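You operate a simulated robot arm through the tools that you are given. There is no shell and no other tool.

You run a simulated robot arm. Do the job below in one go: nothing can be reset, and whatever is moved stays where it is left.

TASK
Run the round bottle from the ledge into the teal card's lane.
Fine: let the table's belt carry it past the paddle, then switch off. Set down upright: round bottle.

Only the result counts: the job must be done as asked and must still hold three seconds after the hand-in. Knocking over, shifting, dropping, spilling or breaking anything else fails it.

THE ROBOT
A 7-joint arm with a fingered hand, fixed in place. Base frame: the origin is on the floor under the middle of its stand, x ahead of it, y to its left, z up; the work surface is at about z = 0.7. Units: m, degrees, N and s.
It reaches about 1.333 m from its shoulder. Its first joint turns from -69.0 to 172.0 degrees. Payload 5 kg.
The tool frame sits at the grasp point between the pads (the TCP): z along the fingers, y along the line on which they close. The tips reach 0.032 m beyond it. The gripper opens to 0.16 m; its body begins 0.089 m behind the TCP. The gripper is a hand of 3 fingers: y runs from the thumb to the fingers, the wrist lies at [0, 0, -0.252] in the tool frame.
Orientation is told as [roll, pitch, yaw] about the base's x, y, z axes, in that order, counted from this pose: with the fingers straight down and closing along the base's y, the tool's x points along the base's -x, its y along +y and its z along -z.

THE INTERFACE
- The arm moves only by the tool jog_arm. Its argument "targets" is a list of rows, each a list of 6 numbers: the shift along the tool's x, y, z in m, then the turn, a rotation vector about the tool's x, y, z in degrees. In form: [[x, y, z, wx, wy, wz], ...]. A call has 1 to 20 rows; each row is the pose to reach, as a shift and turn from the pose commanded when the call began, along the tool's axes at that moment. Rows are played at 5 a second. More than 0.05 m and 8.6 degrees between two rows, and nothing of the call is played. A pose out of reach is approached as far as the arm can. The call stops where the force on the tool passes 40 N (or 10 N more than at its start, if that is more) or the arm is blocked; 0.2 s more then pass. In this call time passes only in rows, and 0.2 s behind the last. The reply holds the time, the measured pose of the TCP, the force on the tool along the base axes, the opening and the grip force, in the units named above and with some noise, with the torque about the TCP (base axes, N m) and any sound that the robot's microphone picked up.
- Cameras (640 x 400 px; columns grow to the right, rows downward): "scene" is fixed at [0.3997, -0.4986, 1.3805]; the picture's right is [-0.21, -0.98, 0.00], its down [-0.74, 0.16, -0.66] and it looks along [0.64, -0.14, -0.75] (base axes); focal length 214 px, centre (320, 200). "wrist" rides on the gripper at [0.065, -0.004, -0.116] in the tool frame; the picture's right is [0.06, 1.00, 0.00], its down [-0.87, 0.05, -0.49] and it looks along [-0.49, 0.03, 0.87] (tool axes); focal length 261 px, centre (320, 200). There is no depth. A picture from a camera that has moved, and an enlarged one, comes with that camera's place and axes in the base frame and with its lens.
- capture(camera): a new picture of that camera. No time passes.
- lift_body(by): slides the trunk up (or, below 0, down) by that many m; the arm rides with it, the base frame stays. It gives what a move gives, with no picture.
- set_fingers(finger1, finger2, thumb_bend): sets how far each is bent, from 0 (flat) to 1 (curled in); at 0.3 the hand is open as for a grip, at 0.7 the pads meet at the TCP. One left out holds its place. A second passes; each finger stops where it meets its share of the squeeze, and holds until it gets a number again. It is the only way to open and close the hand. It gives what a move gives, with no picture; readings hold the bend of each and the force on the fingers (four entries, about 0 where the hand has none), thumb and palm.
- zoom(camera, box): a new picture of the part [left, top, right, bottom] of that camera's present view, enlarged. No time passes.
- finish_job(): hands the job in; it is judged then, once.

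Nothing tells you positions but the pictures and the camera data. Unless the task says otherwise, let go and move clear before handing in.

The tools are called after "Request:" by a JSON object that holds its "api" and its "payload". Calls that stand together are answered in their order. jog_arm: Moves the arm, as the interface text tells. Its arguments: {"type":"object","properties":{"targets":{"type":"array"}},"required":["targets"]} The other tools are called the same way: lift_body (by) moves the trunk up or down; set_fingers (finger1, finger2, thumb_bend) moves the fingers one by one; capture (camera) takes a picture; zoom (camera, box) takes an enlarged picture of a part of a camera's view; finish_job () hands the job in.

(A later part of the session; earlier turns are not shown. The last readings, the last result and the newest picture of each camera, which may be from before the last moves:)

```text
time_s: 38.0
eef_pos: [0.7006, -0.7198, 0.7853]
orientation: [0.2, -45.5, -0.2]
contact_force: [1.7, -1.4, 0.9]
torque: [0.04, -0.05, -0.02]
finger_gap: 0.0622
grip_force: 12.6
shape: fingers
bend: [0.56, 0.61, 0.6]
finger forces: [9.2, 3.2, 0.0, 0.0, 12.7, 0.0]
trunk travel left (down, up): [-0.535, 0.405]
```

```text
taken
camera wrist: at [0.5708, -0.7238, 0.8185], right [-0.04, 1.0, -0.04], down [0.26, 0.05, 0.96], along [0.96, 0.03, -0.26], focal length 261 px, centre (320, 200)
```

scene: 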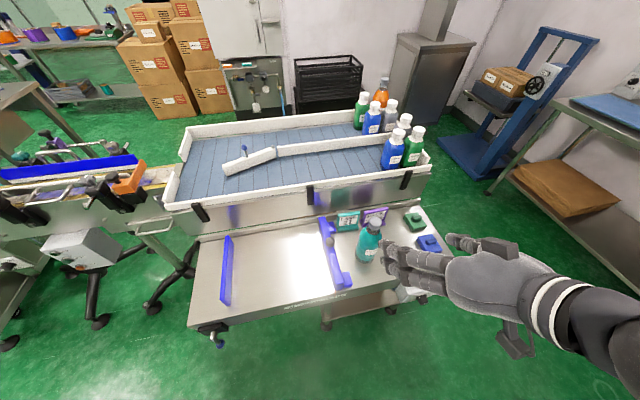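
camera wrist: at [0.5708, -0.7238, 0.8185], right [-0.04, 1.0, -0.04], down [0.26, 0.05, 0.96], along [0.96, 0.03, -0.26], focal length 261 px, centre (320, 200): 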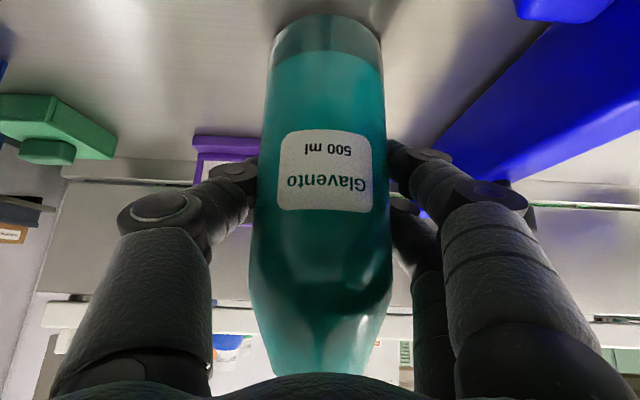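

The grip is about 12 N. I'll firm it a little more and then lift by a few centimetres.

Request:
{"api": "set_fingers", "payload": {"finger1": 0.7, "finger2": 0.7, "thumb_bend": 0.68}}

Request:
{"api": "jog_arm", "payload": {"targets": [[-0.007, 0, -0.007, 0, 0, 0], [-0.018, 0, -0.018, 0, 0, 0], [-0.035, 0, -0.035, 0, 0, 0]]}}

Request:
{"api": "capture", "payload": {"camera": "wrist"}}

Request:
{"api": "zoom", "payload": {"camera": "scene", "box": [310, 170, 490, 290]}}

```text
time_s: 39.0
eef_pos: [0.699, -0.7205, 0.7856]
orientation: [0.2, -45.4, -0.2]
contact_force: [0.2, -1.1, 0.9]
torque: [0.11, 0.0, -0.06]
finger_gap: 0.061
grip_force: 19.3
shape: fingers
bend: [0.56, 0.62, 0.63]
finger forces: [11.0, 8.3, 0.0, 0.0, 19.0, 0.0]
trunk travel left (down, up): [-0.535, 0.405]
```

```text
time_s: 39.8
eef_pos: [0.6997, -0.7196, 0.8358]
orientation: [0.2, -45.4, -0.3]
contact_force: [0.7, -0.3, -4.8]
torque: [-0.04, -0.06, 0.02]
finger_gap: 0.0577
grip_force: 15.1
shape: fingers
bend: [0.56, 0.66, 0.64]
finger forces: [10.2, 5.0, 0.0, 0.0, 13.5, 1.0]
trunk travel left (down, up): [-0.535, 0.405]
```

```text
taken
camera wrist: at [0.5699, -0.7233, 0.8682], right [-0.04, 1.0, -0.04], down [0.26, 0.05, 0.96], along [0.96, 0.03, -0.26], focal length 261 px, centre (320, 200)
```

wrist: 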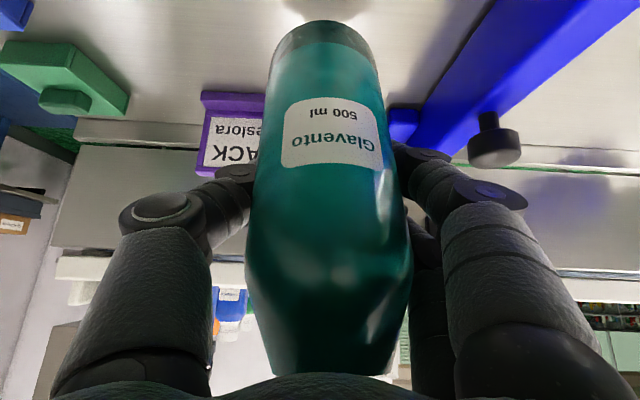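

```text
3.33 times, centred on (400, 230) of scene
camera zoom: at [0.3997, -0.4986, 1.3805], right [-0.21, -0.98, 0.0], down [-0.74, 0.16, -0.66], along [0.64, -0.14, -0.75], focal length 715 px, centre (53, 100)
```

zoom: 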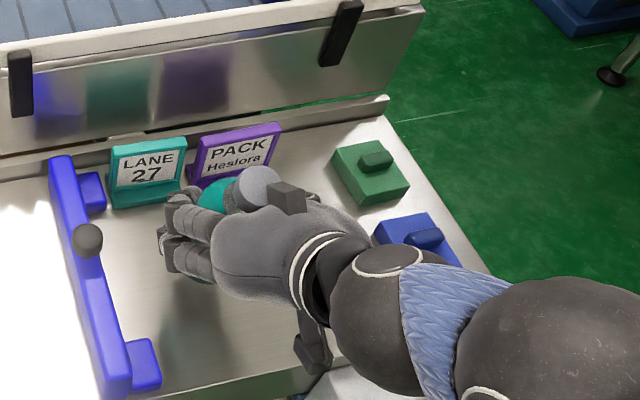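

The bottle is up off the ledge, weighing about 5 N and leaning only slightly against the palm. I'm raising it straight up, well above the belt walls.

Request:
{"api": "jog_arm", "payload": {"targets": [[-0.015, 0, -0.015, 0, 0, 0], [-0.04, 0, -0.04, 0, 0, 0], [-0.07, 0, -0.07, 0, 0, 0], [-0.1, 0, -0.1, 0, 0, 0], [-0.13, 0, -0.13, 0, 0, 0], [-0.16, 0, -0.16, 0, 0, 0], [-0.185, 0, -0.185, 0, 0, 0], [-0.2, 0, -0.2, 0, 0, 0]]}}

Request:
{"api": "capture", "payload": {"camera": "wrist"}}

Request:
{"api": "capture", "payload": {"camera": "scene"}}

```text
time_s: 41.5
eef_pos: [0.6969, -0.7204, 1.1172]
orientation: [0.2, -45.3, -0.2]
contact_force: [0.4, 0.7, -4.4]
torque: [-0.01, -0.02, -0.01]
finger_gap: 0.0575
grip_force: 14.8
shape: fingers
bend: [0.56, 0.66, 0.64]
finger forces: [10.1, 5.0, 0.1, 0.0, 13.5, 1.1]
trunk travel left (down, up): [-0.535, 0.405]
```

```text
taken
camera wrist: at [0.5677, -0.7243, 1.1507], right [-0.04, 1.0, -0.04], down [0.26, 0.05, 0.96], along [0.96, 0.03, -0.26], focal length 261 px, centre (320, 200)
```

wrist: 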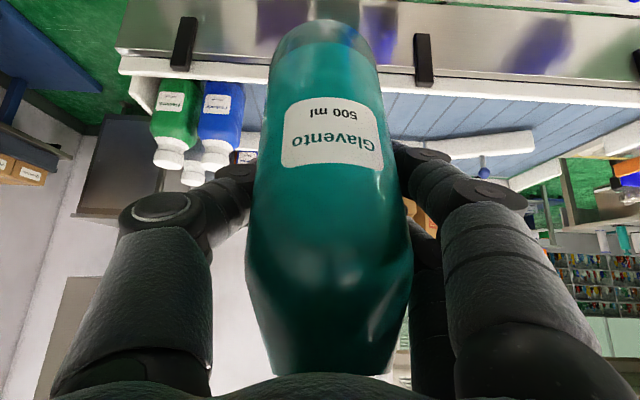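

```text
taken
```

scene: 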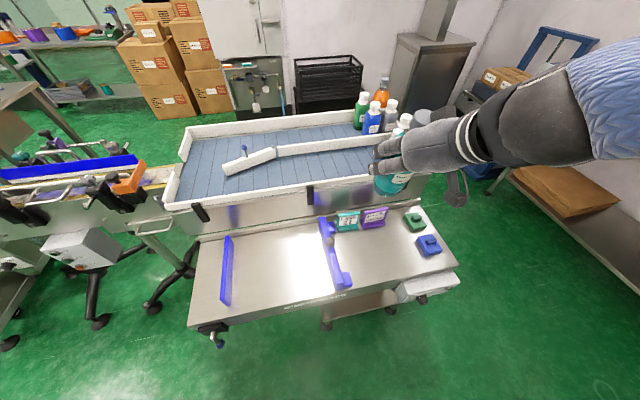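

The grip is stable. I'm carrying the bottle across, high above the belt, toward the upstream end at about (1.19, -0.21).

Request:
{"api": "jog_arm", "payload": {"targets": [[-0.0105, 0.0155, 0.0107, 0, 0, 0], [-0.0287, 0.0425, 0.0291, 0, 0, 0], [-0.0478, 0.0708, 0.0485, 0, 0, 0], [-0.0669, 0.0992, 0.0679, 0, 0, 0], [-0.086, 0.1275, 0.0873, 0, 0, 0], [-0.1051, 0.1558, 0.1066, 0, 0, 0], [-0.1242, 0.1842, 0.126, 0, 0, 0], [-0.1433, 0.2125, 0.1454, 0, 0, 0], [-0.1624, 0.2408, 0.1648, 0, 0, 0], [-0.1816, 0.2692, 0.1842, 0, 0, 0], [-0.2007, 0.2975, 0.2036, 0, 0, 0], [-0.2198, 0.3258, 0.223, 0, 0, 0], [-0.2389, 0.3542, 0.2424, 0, 0, 0], [-0.258, 0.3825, 0.2618, 0, 0, 0]]}}

Request:
{"api": "capture", "payload": {"camera": "wrist"}}

Request:
{"api": "capture", "payload": {"camera": "scene"}}

```text
time_s: 44.5
eef_pos: [1.0676, -0.338, 1.1153]
orientation: [0.1, -45.2, -0.2]
contact_force: [0.6, -0.5, -5.2]
torque: [-0.02, 0.01, 0.01]
finger_gap: 0.057
grip_force: 14.5
shape: fingers
bend: [0.56, 0.66, 0.64]
finger forces: [10.2, 4.7, 0.0, 0.1, 13.6, 0.9]
trunk travel left (down, up): [-0.535, 0.405]
```

```text
taken
camera wrist: at [0.9391, -0.3423, 1.1493], right [-0.04, 1.0, -0.04], down [0.26, 0.05, 0.96], along [0.96, 0.03, -0.26], focal length 261 px, centre (320, 200)
```

wrist: 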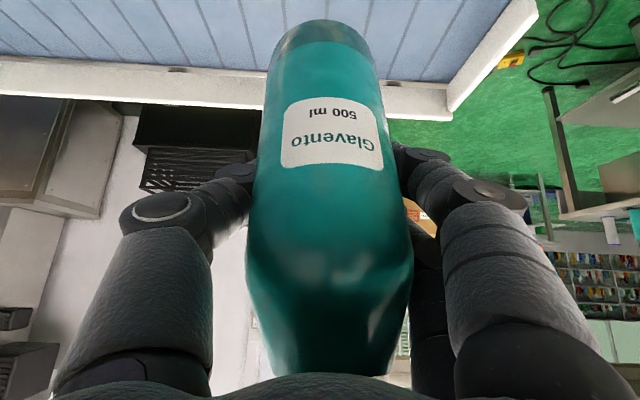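

```text
taken
```

scene: 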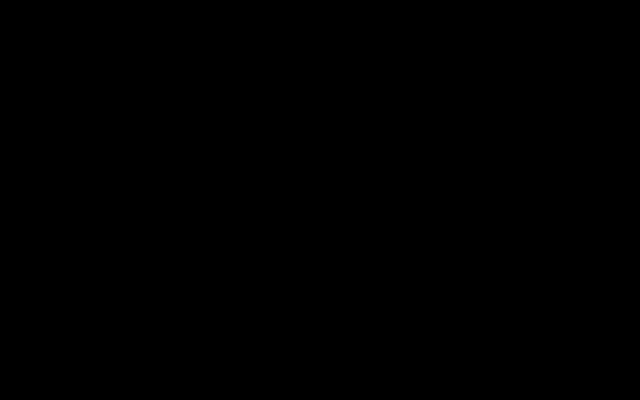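

I'm over the belt with the bottle steady, and the scene camera is covered by the arm again. The far lane is about x 1.105–1.28, so I'm moving on to about (1.18, -0.215), still high.

Request:
{"api": "jog_arm", "payload": {"targets": [[-0.0158, 0.0246, 0.016, 0, 0, 0], [-0.0316, 0.0492, 0.032, 0, 0, 0], [-0.0474, 0.0738, 0.048, 0, 0, 0], [-0.0632, 0.0984, 0.064, 0, 0, 0], [-0.0789, 0.123, 0.08, 0, 0, 0]]}}

Request:
{"api": "capture", "payload": {"camera": "wrist"}}

Request:
{"api": "capture", "payload": {"camera": "scene"}}

```text
time_s: 45.8
eef_pos: [1.1145, -0.2653, 1.1109]
orientation: [0.3, -45.5, -0.3]
contact_force: [0.1, 0.7, -4.4]
torque: [0.03, -0.06, 0.03]
finger_gap: 0.0565
grip_force: 15.0
shape: fingers
bend: [0.56, 0.66, 0.64]
finger forces: [10.9, 4.5, 0.0, 0.1, 14.4, 1.0]
out of reach, approached as far as the arm can: row 3, 4, 5
trunk travel left (down, up): [-0.535, 0.405]
```

```text
taken
camera wrist: at [0.9847, -0.2684, 1.144], right [-0.04, 1.0, -0.04], down [0.26, 0.05, 0.96], along [0.96, 0.03, -0.26], focal length 261 px, centre (320, 200)
```

wrist: 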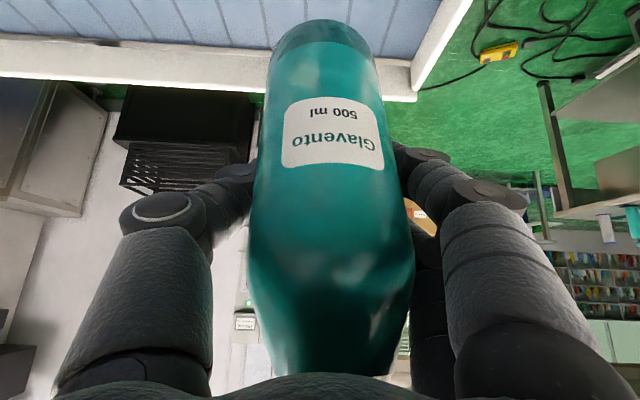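

```text
taken
```

scene: 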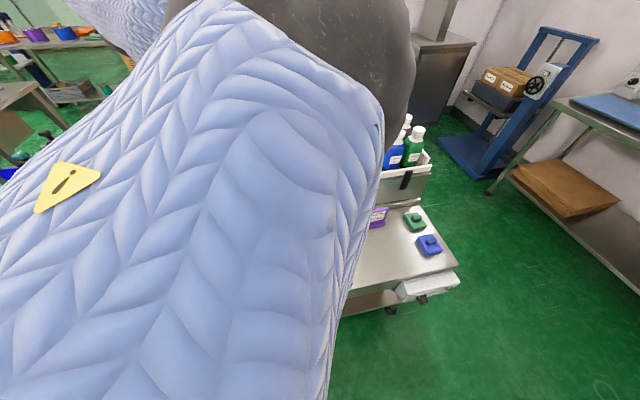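

The arm runs out of reach at this height because the shoulder sits too low. Raising the trunk 0.25 m and then coming down from above should extend the reach at belt level.

Request:
{"api": "lift_body", "payload": {"by": 0.25}}

Request:
{"api": "capture", "payload": {"camera": "scene"}}

```text
time_s: 48.3
eef_pos: [1.1143, -0.2643, 1.3596]
orientation: [0.3, -45.3, -0.3]
contact_force: [-0.7, -0.4, -5.8]
torque: [-0.02, -0.05, 0.03]
finger_gap: 0.0566
grip_force: 15.6
shape: fingers
bend: [0.56, 0.66, 0.64]
finger forces: [10.9, 4.5, 0.0, 0.1, 14.3, 0.9]
trunk travel left (down, up): [-0.785, 0.155]
```

```text
taken
```

scene: 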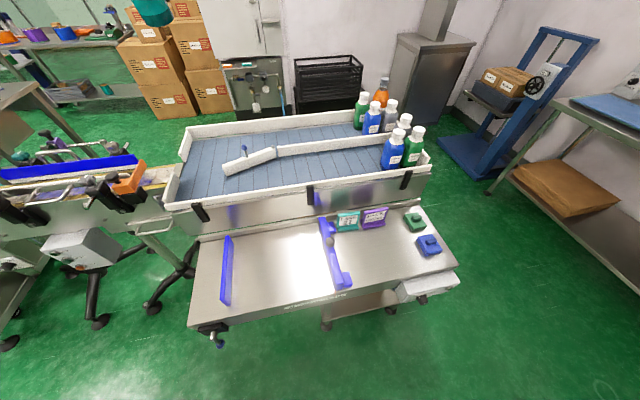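

The scene camera is clear again, so I'll use it to re-measure the belt's upstream end and the paddle.

Request:
{"api": "zoom", "payload": {"camera": "scene", "box": [160, 105, 310, 215]}}

Request:
{"api": "capture", "payload": {"camera": "wrist"}}

```text
3.64 times, centred on (235, 160) of scene
camera zoom: at [0.3997, -0.4986, 1.3805], right [-0.21, -0.98, 0.0], down [-0.74, 0.16, -0.66], along [0.64, -0.14, -0.75], focal length 780 px, centre (629, 346)
```

zoom: 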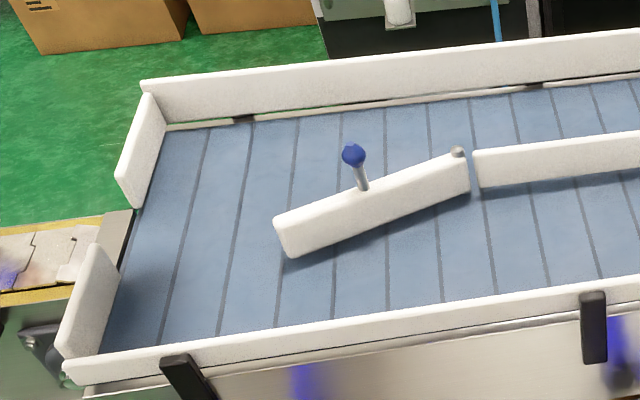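

```text
taken
camera wrist: at [0.9858, -0.2674, 1.393], right [-0.04, 1.0, -0.04], down [0.26, 0.05, 0.96], along [0.96, 0.03, -0.26], focal length 261 px, centre (320, 200)
```

wrist: 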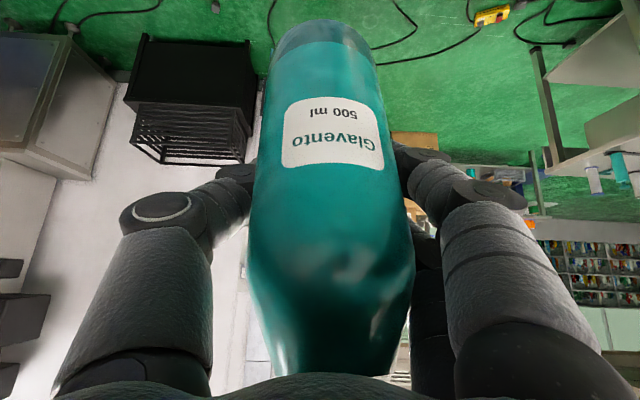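

The paddle tip is at (1.03, -0.29) and the upstream end at y≈-0.13. I'm moving to above (1.18, -0.215) and descending part way.

Request:
{"api": "jog_arm", "payload": {"targets": [[0.0173, 0.0061, 0.0287, 0, 0, 0], [0.0346, 0.0123, 0.0574, 0, 0, 0], [0.0519, 0.0184, 0.0861, 0, 0, 0], [0.0693, 0.0245, 0.1149, 0, 0, 0], [0.0866, 0.0306, 0.1436, 0, 0, 0], [0.1039, 0.0368, 0.1723, 0, 0, 0], [0.1212, 0.0429, 0.201, 0, 0, 0], [0.1385, 0.049, 0.2297, 0, 0, 0]]}}

Request:
{"api": "capture", "payload": {"camera": "wrist"}}

Request:
{"api": "capture", "payload": {"camera": "scene"}}

```text
time_s: 50.1
eef_pos: [1.0847, -0.2766, 1.1595]
orientation: [0.2, -45.5, -0.1]
contact_force: [-0.9, 0.8, -4.7]
torque: [0.0, -0.06, 0.01]
finger_gap: 0.0567
grip_force: 15.1
shape: fingers
bend: [0.56, 0.66, 0.64]
finger forces: [10.6, 4.3, 0.0, 0.0, 13.7, 1.0]
out of reach, approached as far as the arm can: row 1, 2, 3, 4, 5, 6, 7, 8
trunk travel left (down, up): [-0.785, 0.155]
```

```text
taken
camera wrist: at [0.9558, -0.281, 1.1932], right [-0.04, 1.0, -0.04], down [0.26, 0.05, 0.96], along [0.96, 0.03, -0.26], focal length 261 px, centre (320, 200)
```

wrist: 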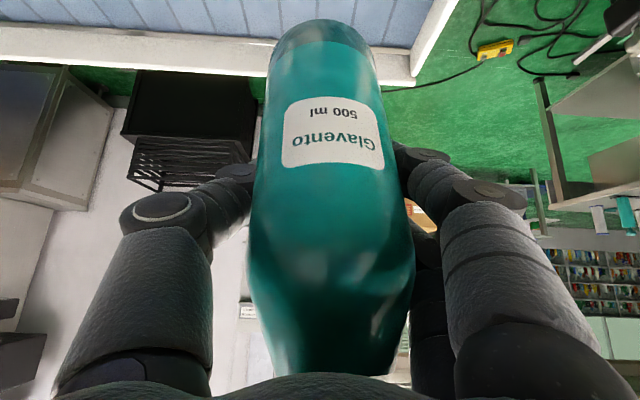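

```text
taken
```

scene: 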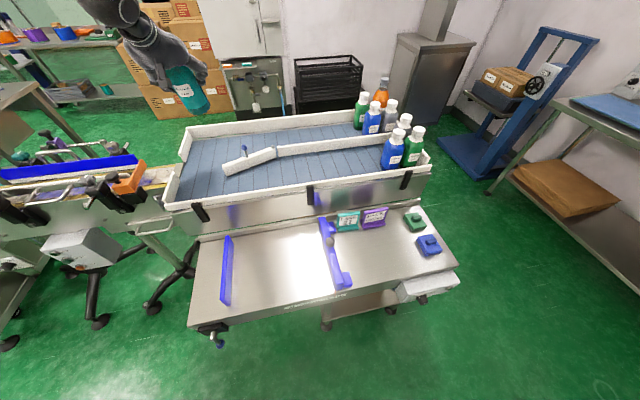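

Raising the trunk made the reach worse, so the shoulder is actually high and a lower trunk is better for this height. While the scene camera has a clear view, I'll check how upright the bottle is in the hand.

Request:
{"api": "zoom", "payload": {"camera": "scene", "box": [130, 40, 250, 130]}}

```text
4.44 times, centred on (190, 85) of scene
camera zoom: at [0.3997, -0.4986, 1.3805], right [-0.21, -0.98, 0.0], down [-0.74, 0.16, -0.66], along [0.64, -0.14, -0.75], focal length 953 px, centre (898, 711)
```

zoom: 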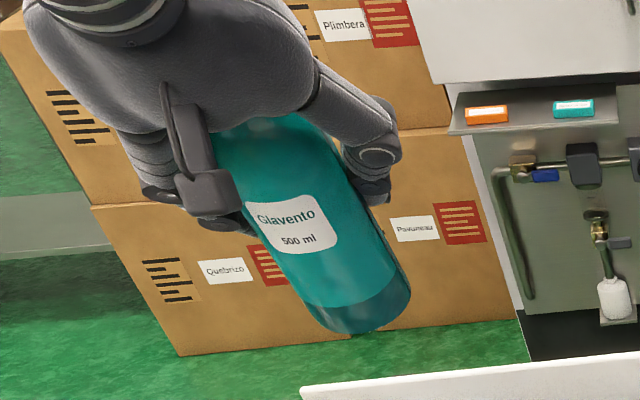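

The bottle leans about 8° with its top toward me and about 4° to the left in the grip, which I can correct with the wrist. I'm raising the hand first so the trunk can come down without the bottle touching anything.

Request:
{"api": "jog_arm", "payload": {"targets": [[-0.022, 0, -0.027, 0, 0, 0], [-0.046, 0, -0.058, 0, 0, 0], [-0.07, 0, -0.088, 0, 0, 0], [-0.094, 0, -0.118, 0, 0, 0], [-0.118, 0, -0.148, 0, 0, 0], [-0.142, 0, -0.178, 0, 0, 0], [-0.166, 0, -0.208, 0, 0, 0], [-0.1894, 0, -0.2353, 0, 0, 0]]}}

```text
time_s: 51.9
eef_pos: [1.0474, -0.2794, 1.4603]
orientation: [0.3, -45.3, -0.2]
contact_force: [-0.2, 0.0, -5.8]
torque: [0.0, -0.07, -0.05]
finger_gap: 0.0564
grip_force: 14.6
shape: fingers
bend: [0.56, 0.66, 0.64]
finger forces: [10.5, 4.4, 0.0, 0.0, 13.2, 1.0]
trunk travel left (down, up): [-0.785, 0.155]
```

Request:
{"api": "lift_body", "payload": {"by": -0.25}}

Request:
{"api": "capture", "payload": {"camera": "scene"}}

Request:
{"api": "capture", "payload": {"camera": "wrist"}}

```text
time_s: 54.5
eef_pos: [1.0475, -0.281, 1.2093]
orientation: [0.2, -45.4, -0.2]
contact_force: [0.6, 0.2, -5.0]
torque: [0.01, -0.05, 0.03]
finger_gap: 0.0566
grip_force: 14.0
shape: fingers
bend: [0.56, 0.66, 0.64]
finger forces: [10.4, 4.5, 0.1, 0.0, 13.2, 1.0]
trunk travel left (down, up): [-0.535, 0.405]
```

```text
taken
```

scene: 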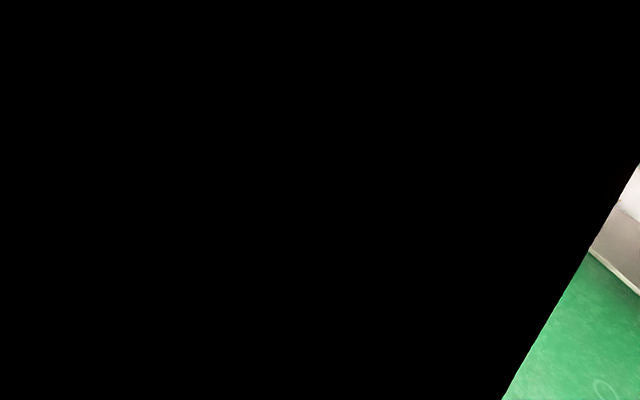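

```text
taken
camera wrist: at [0.9196, -0.2834, 1.2423], right [-0.04, 1.0, -0.04], down [0.26, 0.05, 0.96], along [0.96, 0.03, -0.26], focal length 261 px, centre (320, 200)
```

wrist: 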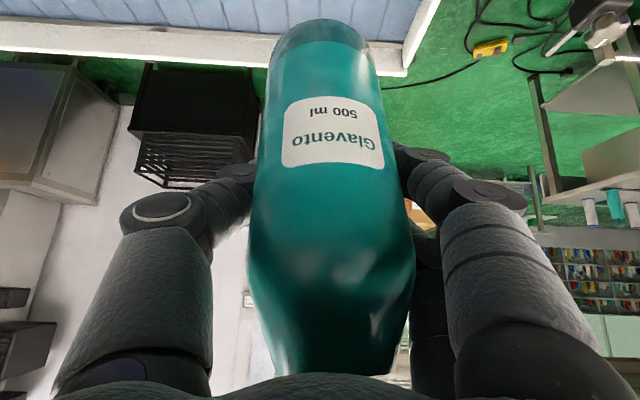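

Request:
{"api": "lift_body", "payload": {"by": -0.14}}

Request:
{"api": "capture", "payload": {"camera": "scene"}}

Request:
{"api": "capture", "payload": {"camera": "wrist"}}

```text
time_s: 56.2
eef_pos: [1.0492, -0.2795, 1.0689]
orientation: [0.1, -45.4, -0.2]
contact_force: [-0.8, 0.7, -4.9]
torque: [-0.02, -0.08, 0.04]
finger_gap: 0.0567
grip_force: 14.8
shape: fingers
bend: [0.56, 0.66, 0.64]
finger forces: [10.4, 4.2, 0.0, 0.0, 13.3, 1.0]
trunk travel left (down, up): [-0.395, 0.545]
```

```text
taken
```

scene: 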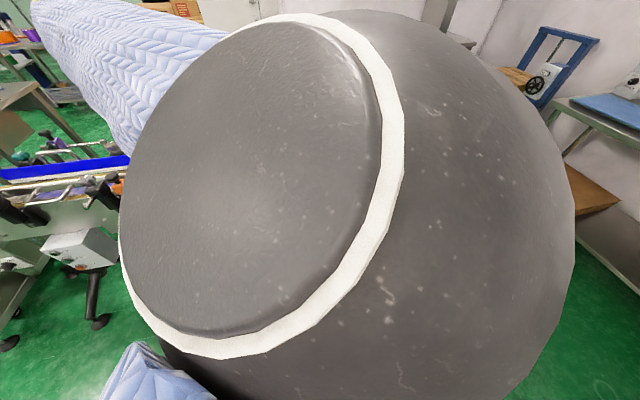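

```text
taken
camera wrist: at [0.9194, -0.2833, 1.1025], right [-0.04, 1.0, -0.04], down [0.26, 0.05, 0.96], along [0.96, 0.03, -0.26], focal length 261 px, centre (320, 200)
```

wrist: 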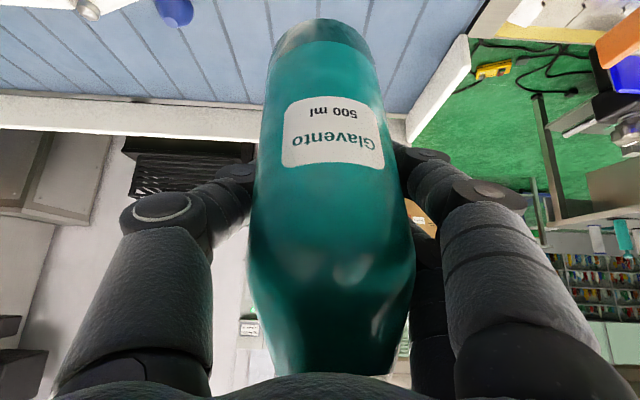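

The bottle hangs above the belt with the trunk lower. I'm now straightening it with the wrist (8° pitch, 4° roll) while moving to about (1.13, -0.245).

Request:
{"api": "jog_arm", "payload": {"targets": [[-0.0126, 0.0086, 0.016, -0.7, 2, 0.7], [-0.0252, 0.0172, 0.032, -1.4, 4, 1.4], [-0.0379, 0.0259, 0.048, -2.1, 6, 2.1], [-0.0505, 0.0345, 0.064, -2.8, 8, 2.8]]}}

Request:
{"api": "capture", "payload": {"camera": "wrist"}}

```text
time_s: 57.2
eef_pos: [1.0785, -0.2664, 1.0652]
orientation: [2.1, -42.3, -1.5]
contact_force: [0.3, 1.0, -4.9]
torque: [-0.01, -0.06, 0.01]
finger_gap: 0.0562
grip_force: 14.7
shape: fingers
bend: [0.56, 0.66, 0.64]
finger forces: [10.4, 4.5, 0.0, 0.0, 13.5, 0.8]
out of reach, approached as far as the arm can: row 2, 3, 4
trunk travel left (down, up): [-0.395, 0.545]
```

```text
taken
camera wrist: at [0.9517, -0.2723, 1.1055], right [-0.04, 1.0, -0.01], down [0.31, 0.03, 0.95], along [0.95, 0.04, -0.31], focal length 261 px, centre (320, 200)
```

wrist: 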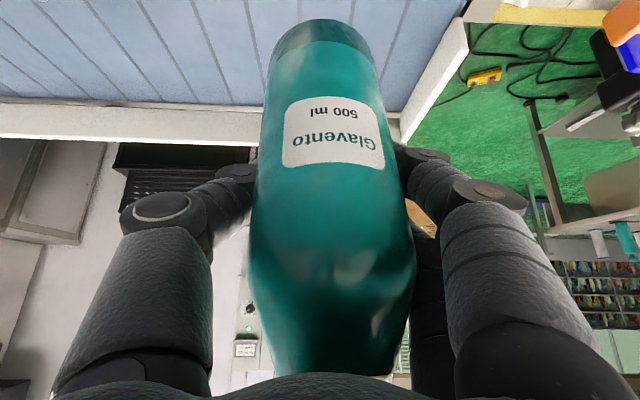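

The arm is short again here. By my estimate the shoulder is near (0, -0.47), about 1.34 m high at the starting trunk height, so a trunk about 0.2 m below the start suits belt level best. I'm lifting the trunk 0.18 m, then completing the straightening and descending.

Request:
{"api": "lift_body", "payload": {"by": 0.18}}

Request:
{"api": "jog_arm", "payload": {"targets": [[0.012, 0.004, 0.02, -0.3, 1.2, 0.3], [0.024, 0.008, 0.04, -0.6, 2.4, 0.6], [0.042, 0.012, 0.065, -0.9, 3.6, 0.9], [0.062, 0.016, 0.09, -1.1, 4.8, 1.1]]}}

Request:
{"api": "capture", "payload": {"camera": "wrist"}}

Request:
{"api": "capture", "payload": {"camera": "scene"}}

```text
time_s: 59.2
eef_pos: [1.0794, -0.2679, 1.2449]
orientation: [2.2, -42.3, -1.6]
contact_force: [0.9, 0.4, -5.6]
torque: [0.0, -0.07, -0.01]
finger_gap: 0.0564
grip_force: 14.6
shape: fingers
bend: [0.56, 0.66, 0.64]
finger forces: [10.4, 4.5, 0.0, 0.0, 13.5, 1.0]
trunk travel left (down, up): [-0.575, 0.365]
```

```text
time_s: 60.2
eef_pos: [1.0829, -0.2593, 1.1334]
orientation: [4.0, -37.5, -2.8]
contact_force: [-0.6, -0.4, -4.7]
torque: [-0.01, -0.07, -0.05]
finger_gap: 0.0562
grip_force: 14.3
shape: fingers
bend: [0.56, 0.66, 0.64]
finger forces: [10.2, 4.4, 0.0, 0.1, 13.5, 1.0]
out of reach, approached as far as the arm can: row 2, 3, 4
trunk travel left (down, up): [-0.575, 0.365]
```

```text
taken
camera wrist: at [0.9598, -0.266, 1.1826], right [-0.04, 1.0, 0.02], down [0.39, 0.0, 0.92], along [0.92, 0.05, -0.39], focal length 261 px, centre (320, 200)
```

wrist: 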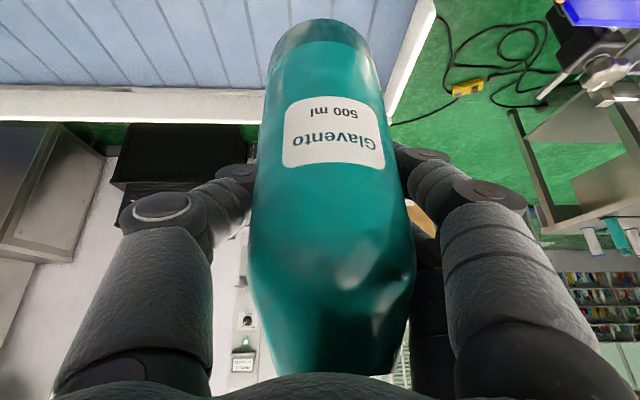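

```text
taken
```

scene: 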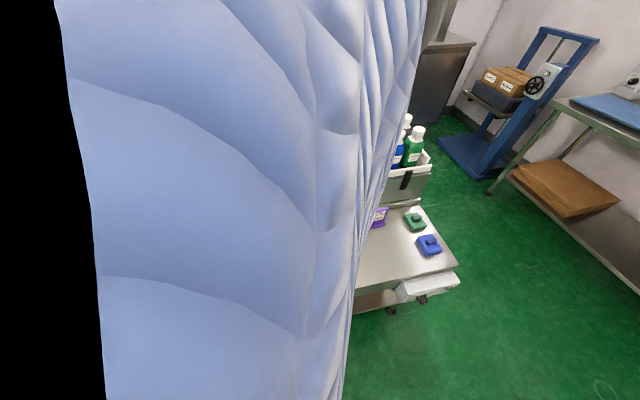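

Pitch and roll now make the bottle upright. I'm descending straight down to about z 1.01, with the base still well above the belt.

Request:
{"api": "jog_arm", "payload": {"targets": [[0.0219, 0.0012, 0.0338, 0, 0, 0], [0.0437, 0.0023, 0.0677, 0, 0, 0], [0.0656, 0.0035, 0.1015, 0, 0, 0]]}}

Request:
{"api": "capture", "payload": {"camera": "wrist"}}

```text
time_s: 61.0
eef_pos: [1.0798, -0.2587, 1.0144]
orientation: [4.1, -37.6, -2.7]
contact_force: [-0.5, 0.8, -4.9]
torque: [-0.01, -0.05, 0.0]
finger_gap: 0.0563
grip_force: 14.5
shape: fingers
bend: [0.56, 0.66, 0.64]
finger forces: [9.9, 4.4, 0.0, 0.1, 13.3, 0.8]
out of reach, approached as far as the arm can: row 2, 3
trunk travel left (down, up): [-0.575, 0.365]
```

```text
taken
camera wrist: at [0.957, -0.2651, 1.0645], right [-0.05, 1.0, 0.02], down [0.39, 0.0, 0.92], along [0.92, 0.05, -0.39], focal length 261 px, centre (320, 200)
```

wrist: 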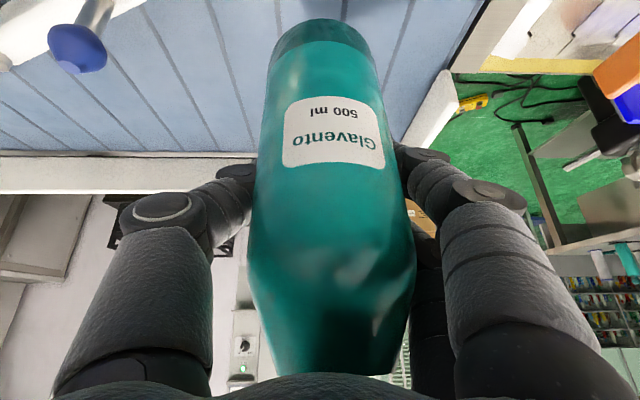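

The arm sits at its limit near (1.08, -0.26), which is still on the far side of the paddle tip at x≈1.03, so the paddle will guide the bottle into the far lane. Before lowering I'll check the bottle's uprightness closely.

Request:
{"api": "zoom", "payload": {"camera": "wrist", "box": [200, 0, 440, 150]}}

Request:
{"api": "zoom", "payload": {"camera": "wrist", "box": [200, 130, 440, 280]}}

```text
2.67 times, centred on (320, 75) of wrist
camera zoom: at [0.957, -0.2651, 1.0645], right [-0.05, 1.0, 0.02], down [0.39, 0.0, 0.92], along [0.92, 0.05, -0.39], focal length 695 px, centre (320, 533)
```

zoom: 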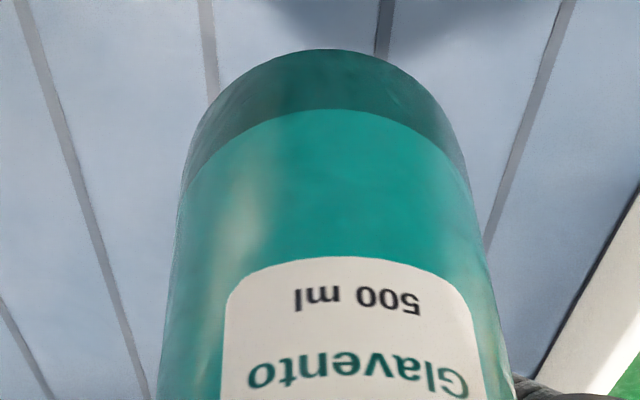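

```text
2.67 times, centred on (320, 205) of wrist
camera zoom: at [0.957, -0.2651, 1.0645], right [-0.05, 1.0, 0.02], down [0.39, 0.0, 0.92], along [0.92, 0.05, -0.39], focal length 695 px, centre (320, 187)
```

zoom: 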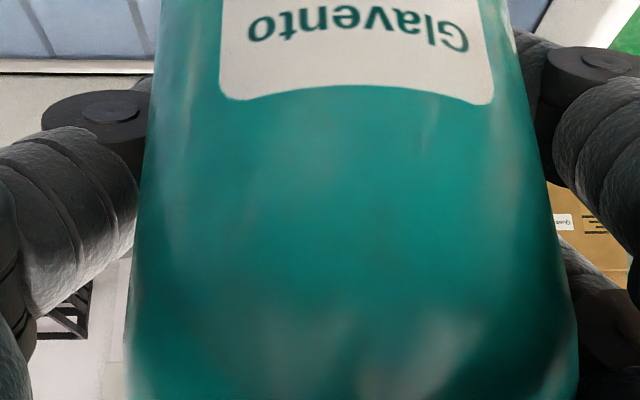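

The bottle is within a few degrees of upright, with its base about 9.5 cm below the TCP. I'm lowering it toward the belt (surface z≈0.857), stopping just above.

Request:
{"api": "jog_arm", "payload": {"targets": [[0.012, -0.0015, 0.02, 0, 0, 0], [0.0256, -0.0028, 0.0433, 0, 0, 0]]}}

Request:
{"api": "capture", "payload": {"camera": "wrist"}}

Request:
{"api": "capture", "payload": {"camera": "scene"}}

```text
time_s: 61.6
eef_pos: [1.0721, -0.2669, 0.9699]
orientation: [4.2, -37.5, -2.7]
contact_force: [-0.4, 0.1, -4.8]
torque: [0.01, -0.05, 0.01]
finger_gap: 0.0563
grip_force: 14.0
shape: fingers
bend: [0.56, 0.66, 0.64]
finger forces: [10.1, 4.4, 0.1, 0.1, 13.2, 0.9]
out of reach, approached as far as the arm can: row 1, 2
trunk travel left (down, up): [-0.575, 0.365]
```

```text
taken
camera wrist: at [0.9495, -0.2732, 1.0195], right [-0.05, 1.0, 0.02], down [0.39, 0.0, 0.92], along [0.92, 0.05, -0.39], focal length 261 px, centre (320, 200)
```

wrist: 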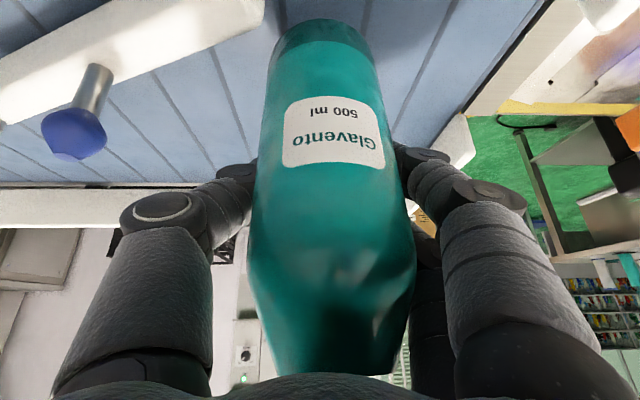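

```text
taken
```

scene: 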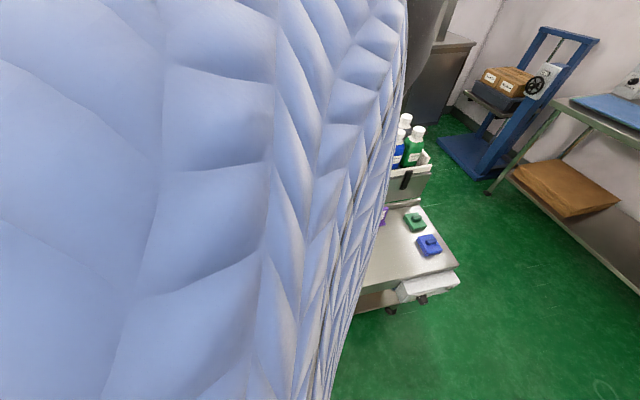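

As the hand goes lower the reach shrinks, and the bottle is nearer the paddle tip than I'd like. I'll raise the hand and shift a little upstream (+y), then use the trunk for the vertical descent, since that keeps the arm's reach.

Request:
{"api": "jog_arm", "payload": {"targets": [[-0.018, 0.008, -0.0235, 0, 0, 0], [-0.036, 0.0165, -0.047, 0, 0, 0], [-0.054, 0.025, -0.0704, 0, 0, 0]]}}

Request:
{"api": "lift_body", "payload": {"by": -0.07}}

Request:
{"api": "jog_arm", "payload": {"targets": [[-0.008, 0.003, 0.0061, 0, 0, 0], [-0.0155, 0.007, 0.0126, 0, 0, 0]]}}

Request:
{"api": "capture", "payload": {"camera": "wrist"}}

```text
time_s: 62.4
eef_pos: [1.0728, -0.247, 1.0605]
orientation: [3.9, -37.5, -2.7]
contact_force: [-0.8, 1.2, -6.0]
torque: [-0.01, -0.08, -0.03]
finger_gap: 0.0566
grip_force: 14.6
shape: fingers
bend: [0.56, 0.66, 0.64]
finger forces: [9.8, 4.4, 0.1, 0.0, 13.1, 0.9]
trunk travel left (down, up): [-0.575, 0.365]
```

```text
time_s: 63.5
eef_pos: [1.0724, -0.2464, 0.9909]
orientation: [4.0, -37.5, -2.7]
contact_force: [-0.1, 0.4, -5.3]
torque: [0.0, -0.06, 0.03]
finger_gap: 0.056
grip_force: 14.3
shape: fingers
bend: [0.56, 0.66, 0.64]
finger forces: [9.8, 4.3, 0.1, 0.0, 13.0, 0.9]
trunk travel left (down, up): [-0.505, 0.435]
```

```text
time_s: 64.1
eef_pos: [1.0776, -0.2468, 0.9926]
orientation: [4.1, -37.6, -2.7]
contact_force: [-0.6, 0.4, -4.8]
torque: [-0.01, -0.07, -0.02]
finger_gap: 0.0565
grip_force: 14.0
shape: fingers
bend: [0.56, 0.66, 0.64]
finger forces: [9.8, 4.2, 0.0, 0.0, 13.0, 0.9]
out of reach, approached as far as the arm can: row 1, 2
trunk travel left (down, up): [-0.505, 0.435]
```

```text
taken
camera wrist: at [0.9548, -0.2538, 1.0417], right [-0.05, 1.0, 0.02], down [0.39, 0.0, 0.92], along [0.92, 0.05, -0.39], focal length 261 px, centre (320, 200)
```

wrist: 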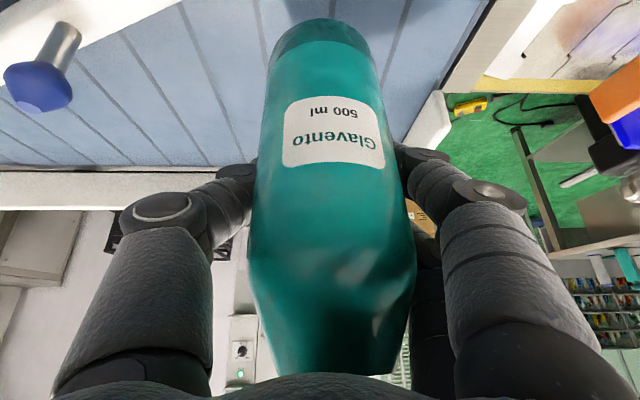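

Now at (1.078, -0.247), about 4 cm above the belt. I'm lowering with the trunk in small steps and watching the force.

Request:
{"api": "lift_body", "payload": {"by": -0.028}}

Request:
{"api": "lift_body", "payload": {"by": -0.006}}

```text
time_s: 64.8
eef_pos: [1.0774, -0.2475, 0.9653]
orientation: [4.1, -37.7, -2.7]
contact_force: [0.2, 0.3, -4.3]
torque: [-0.01, -0.01, 0.0]
finger_gap: 0.0563
grip_force: 14.0
shape: fingers
bend: [0.56, 0.66, 0.64]
finger forces: [9.9, 4.3, 0.1, 0.0, 13.0, 0.9]
trunk travel left (down, up): [-0.477, 0.463]
```

```text
time_s: 65.3
eef_pos: [1.0772, -0.2467, 0.9576]
orientation: [4.0, -37.7, -2.6]
contact_force: [-0.3, 0.2, -5.2]
torque: [-0.04, -0.07, -0.03]
finger_gap: 0.0564
grip_force: 14.1
shape: fingers
bend: [0.56, 0.66, 0.64]
finger forces: [9.9, 4.2, 0.0, 0.0, 12.9, 0.9]
trunk travel left (down, up): [-0.471, 0.469]
```

Request:
{"api": "lift_body", "payload": {"by": -0.004}}

Request:
{"api": "lift_body", "payload": {"by": -0.003}}

Request:
{"api": "capture", "payload": {"camera": "wrist"}}

```text
time_s: 65.9
eef_pos: [1.0783, -0.2471, 0.9543]
orientation: [4.1, -37.6, -2.7]
contact_force: [-0.8, -0.8, -5.4]
torque: [-0.03, -0.03, 0.0]
finger_gap: 0.0562
grip_force: 13.9
shape: fingers
bend: [0.56, 0.66, 0.64]
finger forces: [9.9, 4.4, 0.1, 0.0, 13.0, 1.0]
trunk travel left (down, up): [-0.467, 0.473]
```

```text
time_s: 66.4
eef_pos: [1.0782, -0.2468, 0.9501]
orientation: [4.1, -37.7, -2.7]
contact_force: [0.3, -0.2, -5.5]
torque: [-0.01, -0.04, -0.02]
finger_gap: 0.0564
grip_force: 14.2
shape: fingers
bend: [0.56, 0.66, 0.64]
finger forces: [9.9, 4.3, 0.0, 0.0, 13.0, 1.0]
trunk travel left (down, up): [-0.464, 0.476]
```

```text
taken
camera wrist: at [0.9548, -0.2538, 1.0005], right [-0.05, 1.0, 0.02], down [0.39, 0.0, 0.92], along [0.92, 0.05, -0.39], focal length 261 px, centre (320, 200)
```

wrist: 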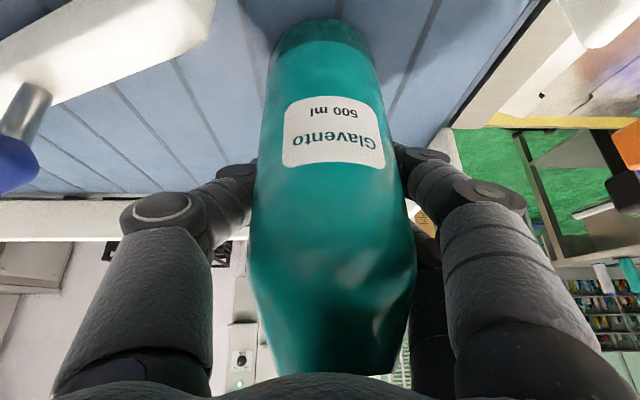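

Request:
{"api": "lift_body", "payload": {"by": -0.004}}

Request:
{"api": "lift_body", "payload": {"by": -0.003}}

Request:
{"api": "zoom", "payload": {"camera": "wrist", "box": [200, 0, 440, 150]}}

```text
time_s: 66.9
eef_pos: [1.0783, -0.2475, 0.9485]
orientation: [4.1, -37.7, -2.7]
contact_force: [2.9, -0.8, 4.2]
torque: [-0.02, 0.01, 0.0]
finger_gap: 0.0562
grip_force: 15.3
shape: fingers
bend: [0.56, 0.66, 0.64]
finger forces: [10.3, 5.5, 0.0, 0.0, 14.7, 0.0]
trunk travel left (down, up): [-0.46, 0.48]
```

```text
time_s: 67.4
eef_pos: [1.0777, -0.2472, 0.9484]
orientation: [4.1, -37.9, -2.7]
contact_force: [8.1, -1.4, 18.4]
torque: [-0.07, -0.13, 0.02]
finger_gap: 0.0561
grip_force: 18.8
shape: fingers
bend: [0.56, 0.67, 0.64]
finger forces: [11.3, 7.5, 0.0, 0.0, 18.7, 0.0]
trunk travel left (down, up): [-0.457, 0.483]
```

```text
2.67 times, centred on (320, 75) of wrist
camera zoom: at [0.9544, -0.2534, 0.997], right [-0.05, 1.0, 0.02], down [0.38, 0.0, 0.92], along [0.92, 0.05, -0.38], focal length 695 px, centre (320, 533)
```

zoom: 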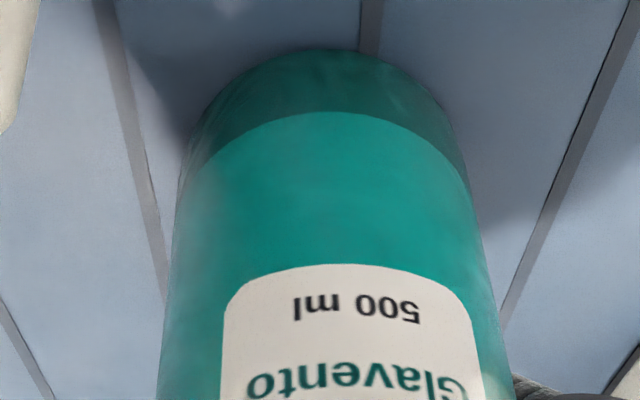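

The base is on the belt (force changed from -5 to +18 N) and the bottle has come off the palm. I'll ease the downward push slightly, then release gently.

Request:
{"api": "lift_body", "payload": {"by": 0.003}}

Request:
{"api": "set_fingers", "payload": {"finger1": 0.54, "finger2": 0.6, "thumb_bend": 0.6}}

Request:
{"api": "capture", "payload": {"camera": "wrist"}}

```text
time_s: 68.0
eef_pos: [1.0763, -0.248, 0.9487]
orientation: [4.1, -37.8, -2.8]
contact_force: [8.7, -0.7, 14.5]
torque: [0.0, -0.29, -0.01]
finger_gap: 0.056
grip_force: 18.6
shape: fingers
bend: [0.56, 0.67, 0.64]
finger forces: [11.8, 7.1, 0.0, 0.0, 18.2, 0.3]
trunk travel left (down, up): [-0.46, 0.48]
```

```text
time_s: 69.0
eef_pos: [1.0768, -0.2473, 0.9466]
orientation: [4.1, -37.6, -2.7]
contact_force: [1.5, -0.5, -1.5]
torque: [-0.02, -0.04, 0.01]
finger_gap: 0.0617
grip_force: 0.8
shape: fingers
bend: [0.54, 0.6, 0.6]
finger forces: [0.6, 0.0, 0.0, 0.0, 1.2, 0.0]
trunk travel left (down, up): [-0.46, 0.48]
```

```text
taken
camera wrist: at [0.9547, -0.2538, 0.9965], right [-0.05, 1.0, 0.02], down [0.39, 0.0, 0.92], along [0.92, 0.05, -0.39], focal length 261 px, centre (320, 200)
```

wrist: 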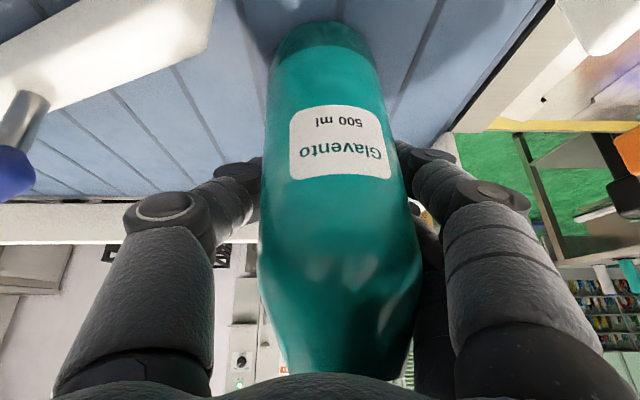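

The grip is nearly off. I'm opening the hand further so the bottle stands free.

Request:
{"api": "set_fingers", "payload": {"finger1": 0.48, "finger2": 0.5, "thumb_bend": 0.52}}

Request:
{"api": "capture", "payload": {"camera": "wrist"}}

```text
time_s: 70.0
eef_pos: [1.0776, -0.2473, 0.9465]
orientation: [4.1, -37.6, -2.7]
contact_force: [0.7, -0.5, 0.2]
torque: [-0.01, 0.02, 0.0]
finger_gap: 0.0865
grip_force: 0.1
shape: fingers
bend: [0.48, 0.5, 0.52]
finger forces: [0.1, 0.1, 0.0, 0.0, 0.0, 0.0]
trunk travel left (down, up): [-0.46, 0.48]
```

```text
taken
camera wrist: at [0.9546, -0.2538, 0.9969], right [-0.05, 1.0, 0.02], down [0.39, 0.0, 0.92], along [0.92, 0.05, -0.39], focal length 261 px, centre (320, 200)
```

wrist: 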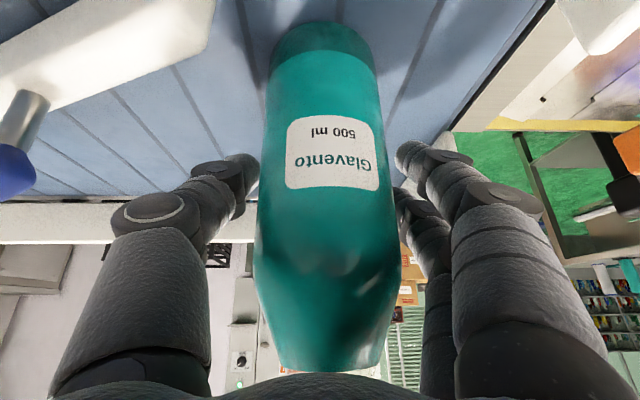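

The bottle stands free and upright at about (1.08, -0.247). I'm opening a bit more and backing out along the finger axis.

Request:
{"api": "set_fingers", "payload": {"finger1": 0.42, "finger2": 0.42, "thumb_bend": 0.44}}

Request:
{"api": "jog_arm", "payload": {"targets": [[0, 0, -0.02, 0, 0, 0], [0, 0, -0.045, 0, 0, 0], [0, 0, -0.075, 0, 0, 0], [0, 0, -0.11, 0, 0, 0], [0, 0, -0.15, 0, 0, 0], [0, 0, -0.195, 0, 0, 0], [0.01, 0, -0.24, 0, 0, 0], [0.03, 0, -0.28, 0, 0, 0]]}}

Request:
{"api": "capture", "payload": {"camera": "wrist"}}

Request:
{"api": "capture", "payload": {"camera": "scene"}}

```text
time_s: 71.0
eef_pos: [1.0783, -0.2481, 0.9468]
orientation: [4.1, -37.6, -2.7]
contact_force: [-0.9, -0.4, -0.1]
torque: [-0.03, -0.01, 0.04]
finger_gap: 0.115
grip_force: 0.0
shape: fingers
bend: [0.42, 0.42, 0.44]
finger forces: [0.0, 0.1, 0.1, 0.0, 0.0, 0.0]
trunk travel left (down, up): [-0.46, 0.48]
```

```text
time_s: 72.8
eef_pos: [0.8807, -0.2579, 1.1518]
orientation: [4.0, -37.6, -2.7]
contact_force: [0.1, -0.2, 0.2]
torque: [0.04, -0.01, -0.01]
finger_gap: 0.1156
grip_force: 0.1
shape: fingers
bend: [0.42, 0.42, 0.44]
finger forces: [0.0, 0.0, 0.1, 0.1, 0.0, 0.1]
trunk travel left (down, up): [-0.46, 0.48]
```

```text
taken
camera wrist: at [0.7575, -0.2653, 1.2011], right [-0.05, 1.0, 0.02], down [0.39, 0.0, 0.92], along [0.92, 0.05, -0.39], focal length 261 px, centre (320, 200)
```

wrist: 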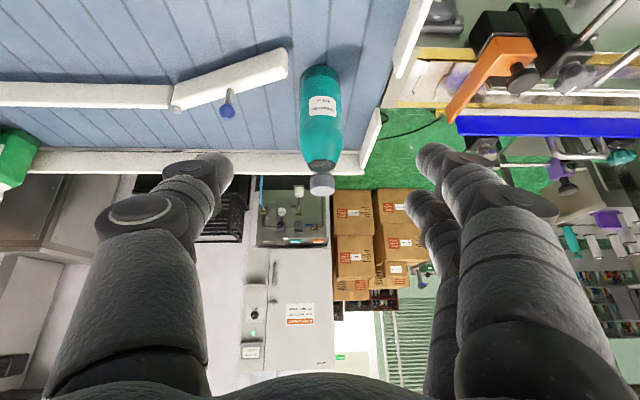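

```text
taken
```

scene: 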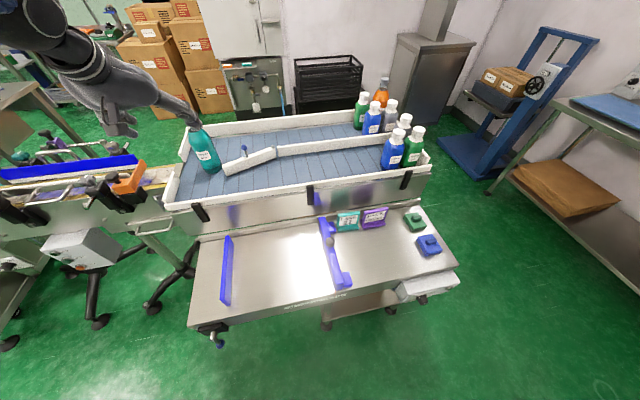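

The bottle stands on the belt upstream of the paddle. I'll check its spot relative to the paddle tip.

Request:
{"api": "zoom", "payload": {"camera": "scene", "box": [160, 105, 310, 205]}}

Request:
{"api": "zoom", "payload": {"camera": "wrist", "box": [150, 20, 420, 200]}}

```text
4.00 times, centred on (235, 155) of scene
camera zoom: at [0.3997, -0.4986, 1.3805], right [-0.21, -0.98, 0.0], down [-0.74, 0.16, -0.66], along [0.64, -0.14, -0.75], focal length 858 px, centre (660, 380)
```

zoom: 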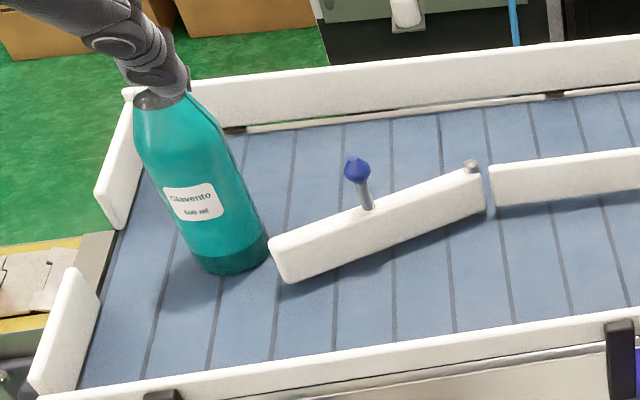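

```text
2.22 times, centred on (285, 110) of wrist
camera zoom: at [0.7575, -0.2653, 1.2011], right [-0.05, 1.0, 0.02], down [0.39, 0.0, 0.92], along [0.92, 0.05, -0.39], focal length 579 px, centre (398, 400)
```

zoom: 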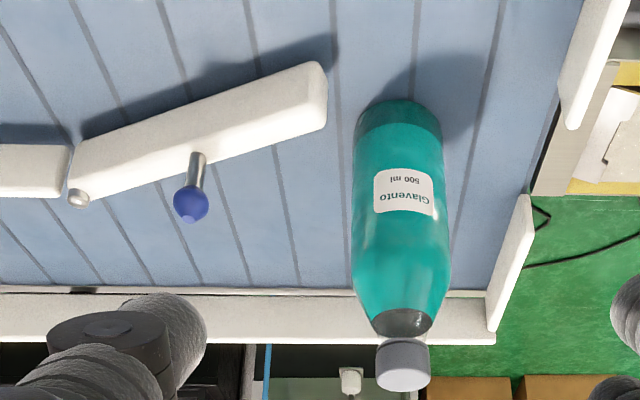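

The bottle's axis is about 4 cm beyond the paddle tip's far edge, so the paddle will feed it into the far lane. Next I head for the belt switch, backing off over the ledge while tilting the hand toward horizontal.

Request:
{"api": "jog_arm", "payload": {"targets": [[0.0225, -0.0362, -0.0174, 0.21, -1.49, -0.16], [0.0451, -0.0725, -0.0347, 0.43, -2.99, -0.32], [0.0676, -0.1087, -0.0521, 0.64, -4.48, -0.48], [0.0902, -0.145, -0.0694, 0.85, -5.97, -0.64], [0.1127, -0.1812, -0.0868, 1.07, -7.47, -0.8], [0.1352, -0.2174, -0.1041, 1.28, -8.96, -0.96], [0.1578, -0.2537, -0.1215, 1.49, -10.45, -1.12], [0.1803, -0.2899, -0.1388, 1.71, -11.95, -1.28], [0.2029, -0.3262, -0.1562, 1.92, -13.44, -1.44], [0.2254, -0.3624, -0.1735, 2.13, -14.93, -1.6], [0.2479, -0.3986, -0.1909, 2.35, -16.43, -1.76], [0.2705, -0.4349, -0.2082, 2.56, -17.92, -1.92], [0.293, -0.4711, -0.2256, 2.77, -19.41, -2.08], [0.3156, -0.5074, -0.2429, 2.99, -20.91, -2.24], [0.3381, -0.5436, -0.2603, 3.2, -22.4, -2.4]]}}

Request:
{"api": "capture", "payload": {"camera": "scene"}}

Request:
{"api": "capture", "payload": {"camera": "wrist"}}

```text
time_s: 76.0
eef_pos: [0.4537, -0.7999, 1.1203]
orientation: [-1.3, -60.2, 0.2]
contact_force: [0.1, 1.2, -0.1]
torque: [-0.02, -0.01, 0.04]
finger_gap: 0.1156
grip_force: 0.0
shape: fingers
bend: [0.42, 0.42, 0.44]
finger forces: [0.0, 0.0, 0.0, 0.0, 0.1, 0.0]
trunk travel left (down, up): [-0.46, 0.48]
```

```text
taken
```

scene: 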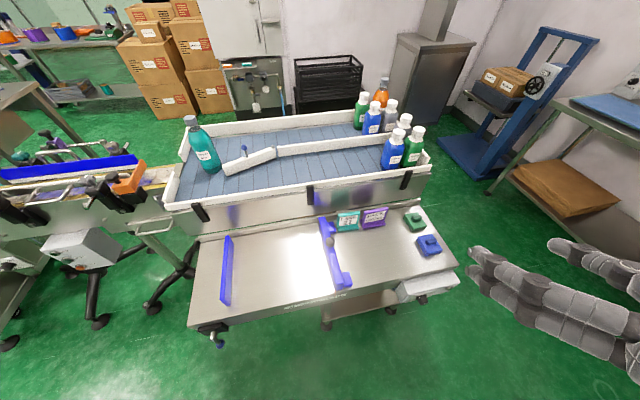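

```text
taken
camera wrist: at [0.3193, -0.8013, 1.1187], right [-0.01, 1.0, -0.07], down [0.01, 0.07, 1.0], along [1.0, 0.01, -0.01], focal length 261 px, centre (320, 200)
```

wrist: 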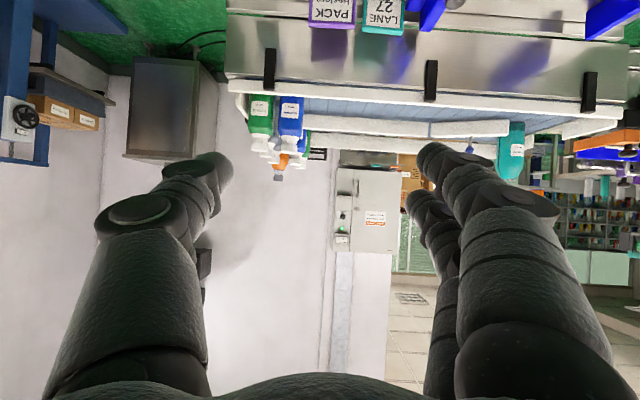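

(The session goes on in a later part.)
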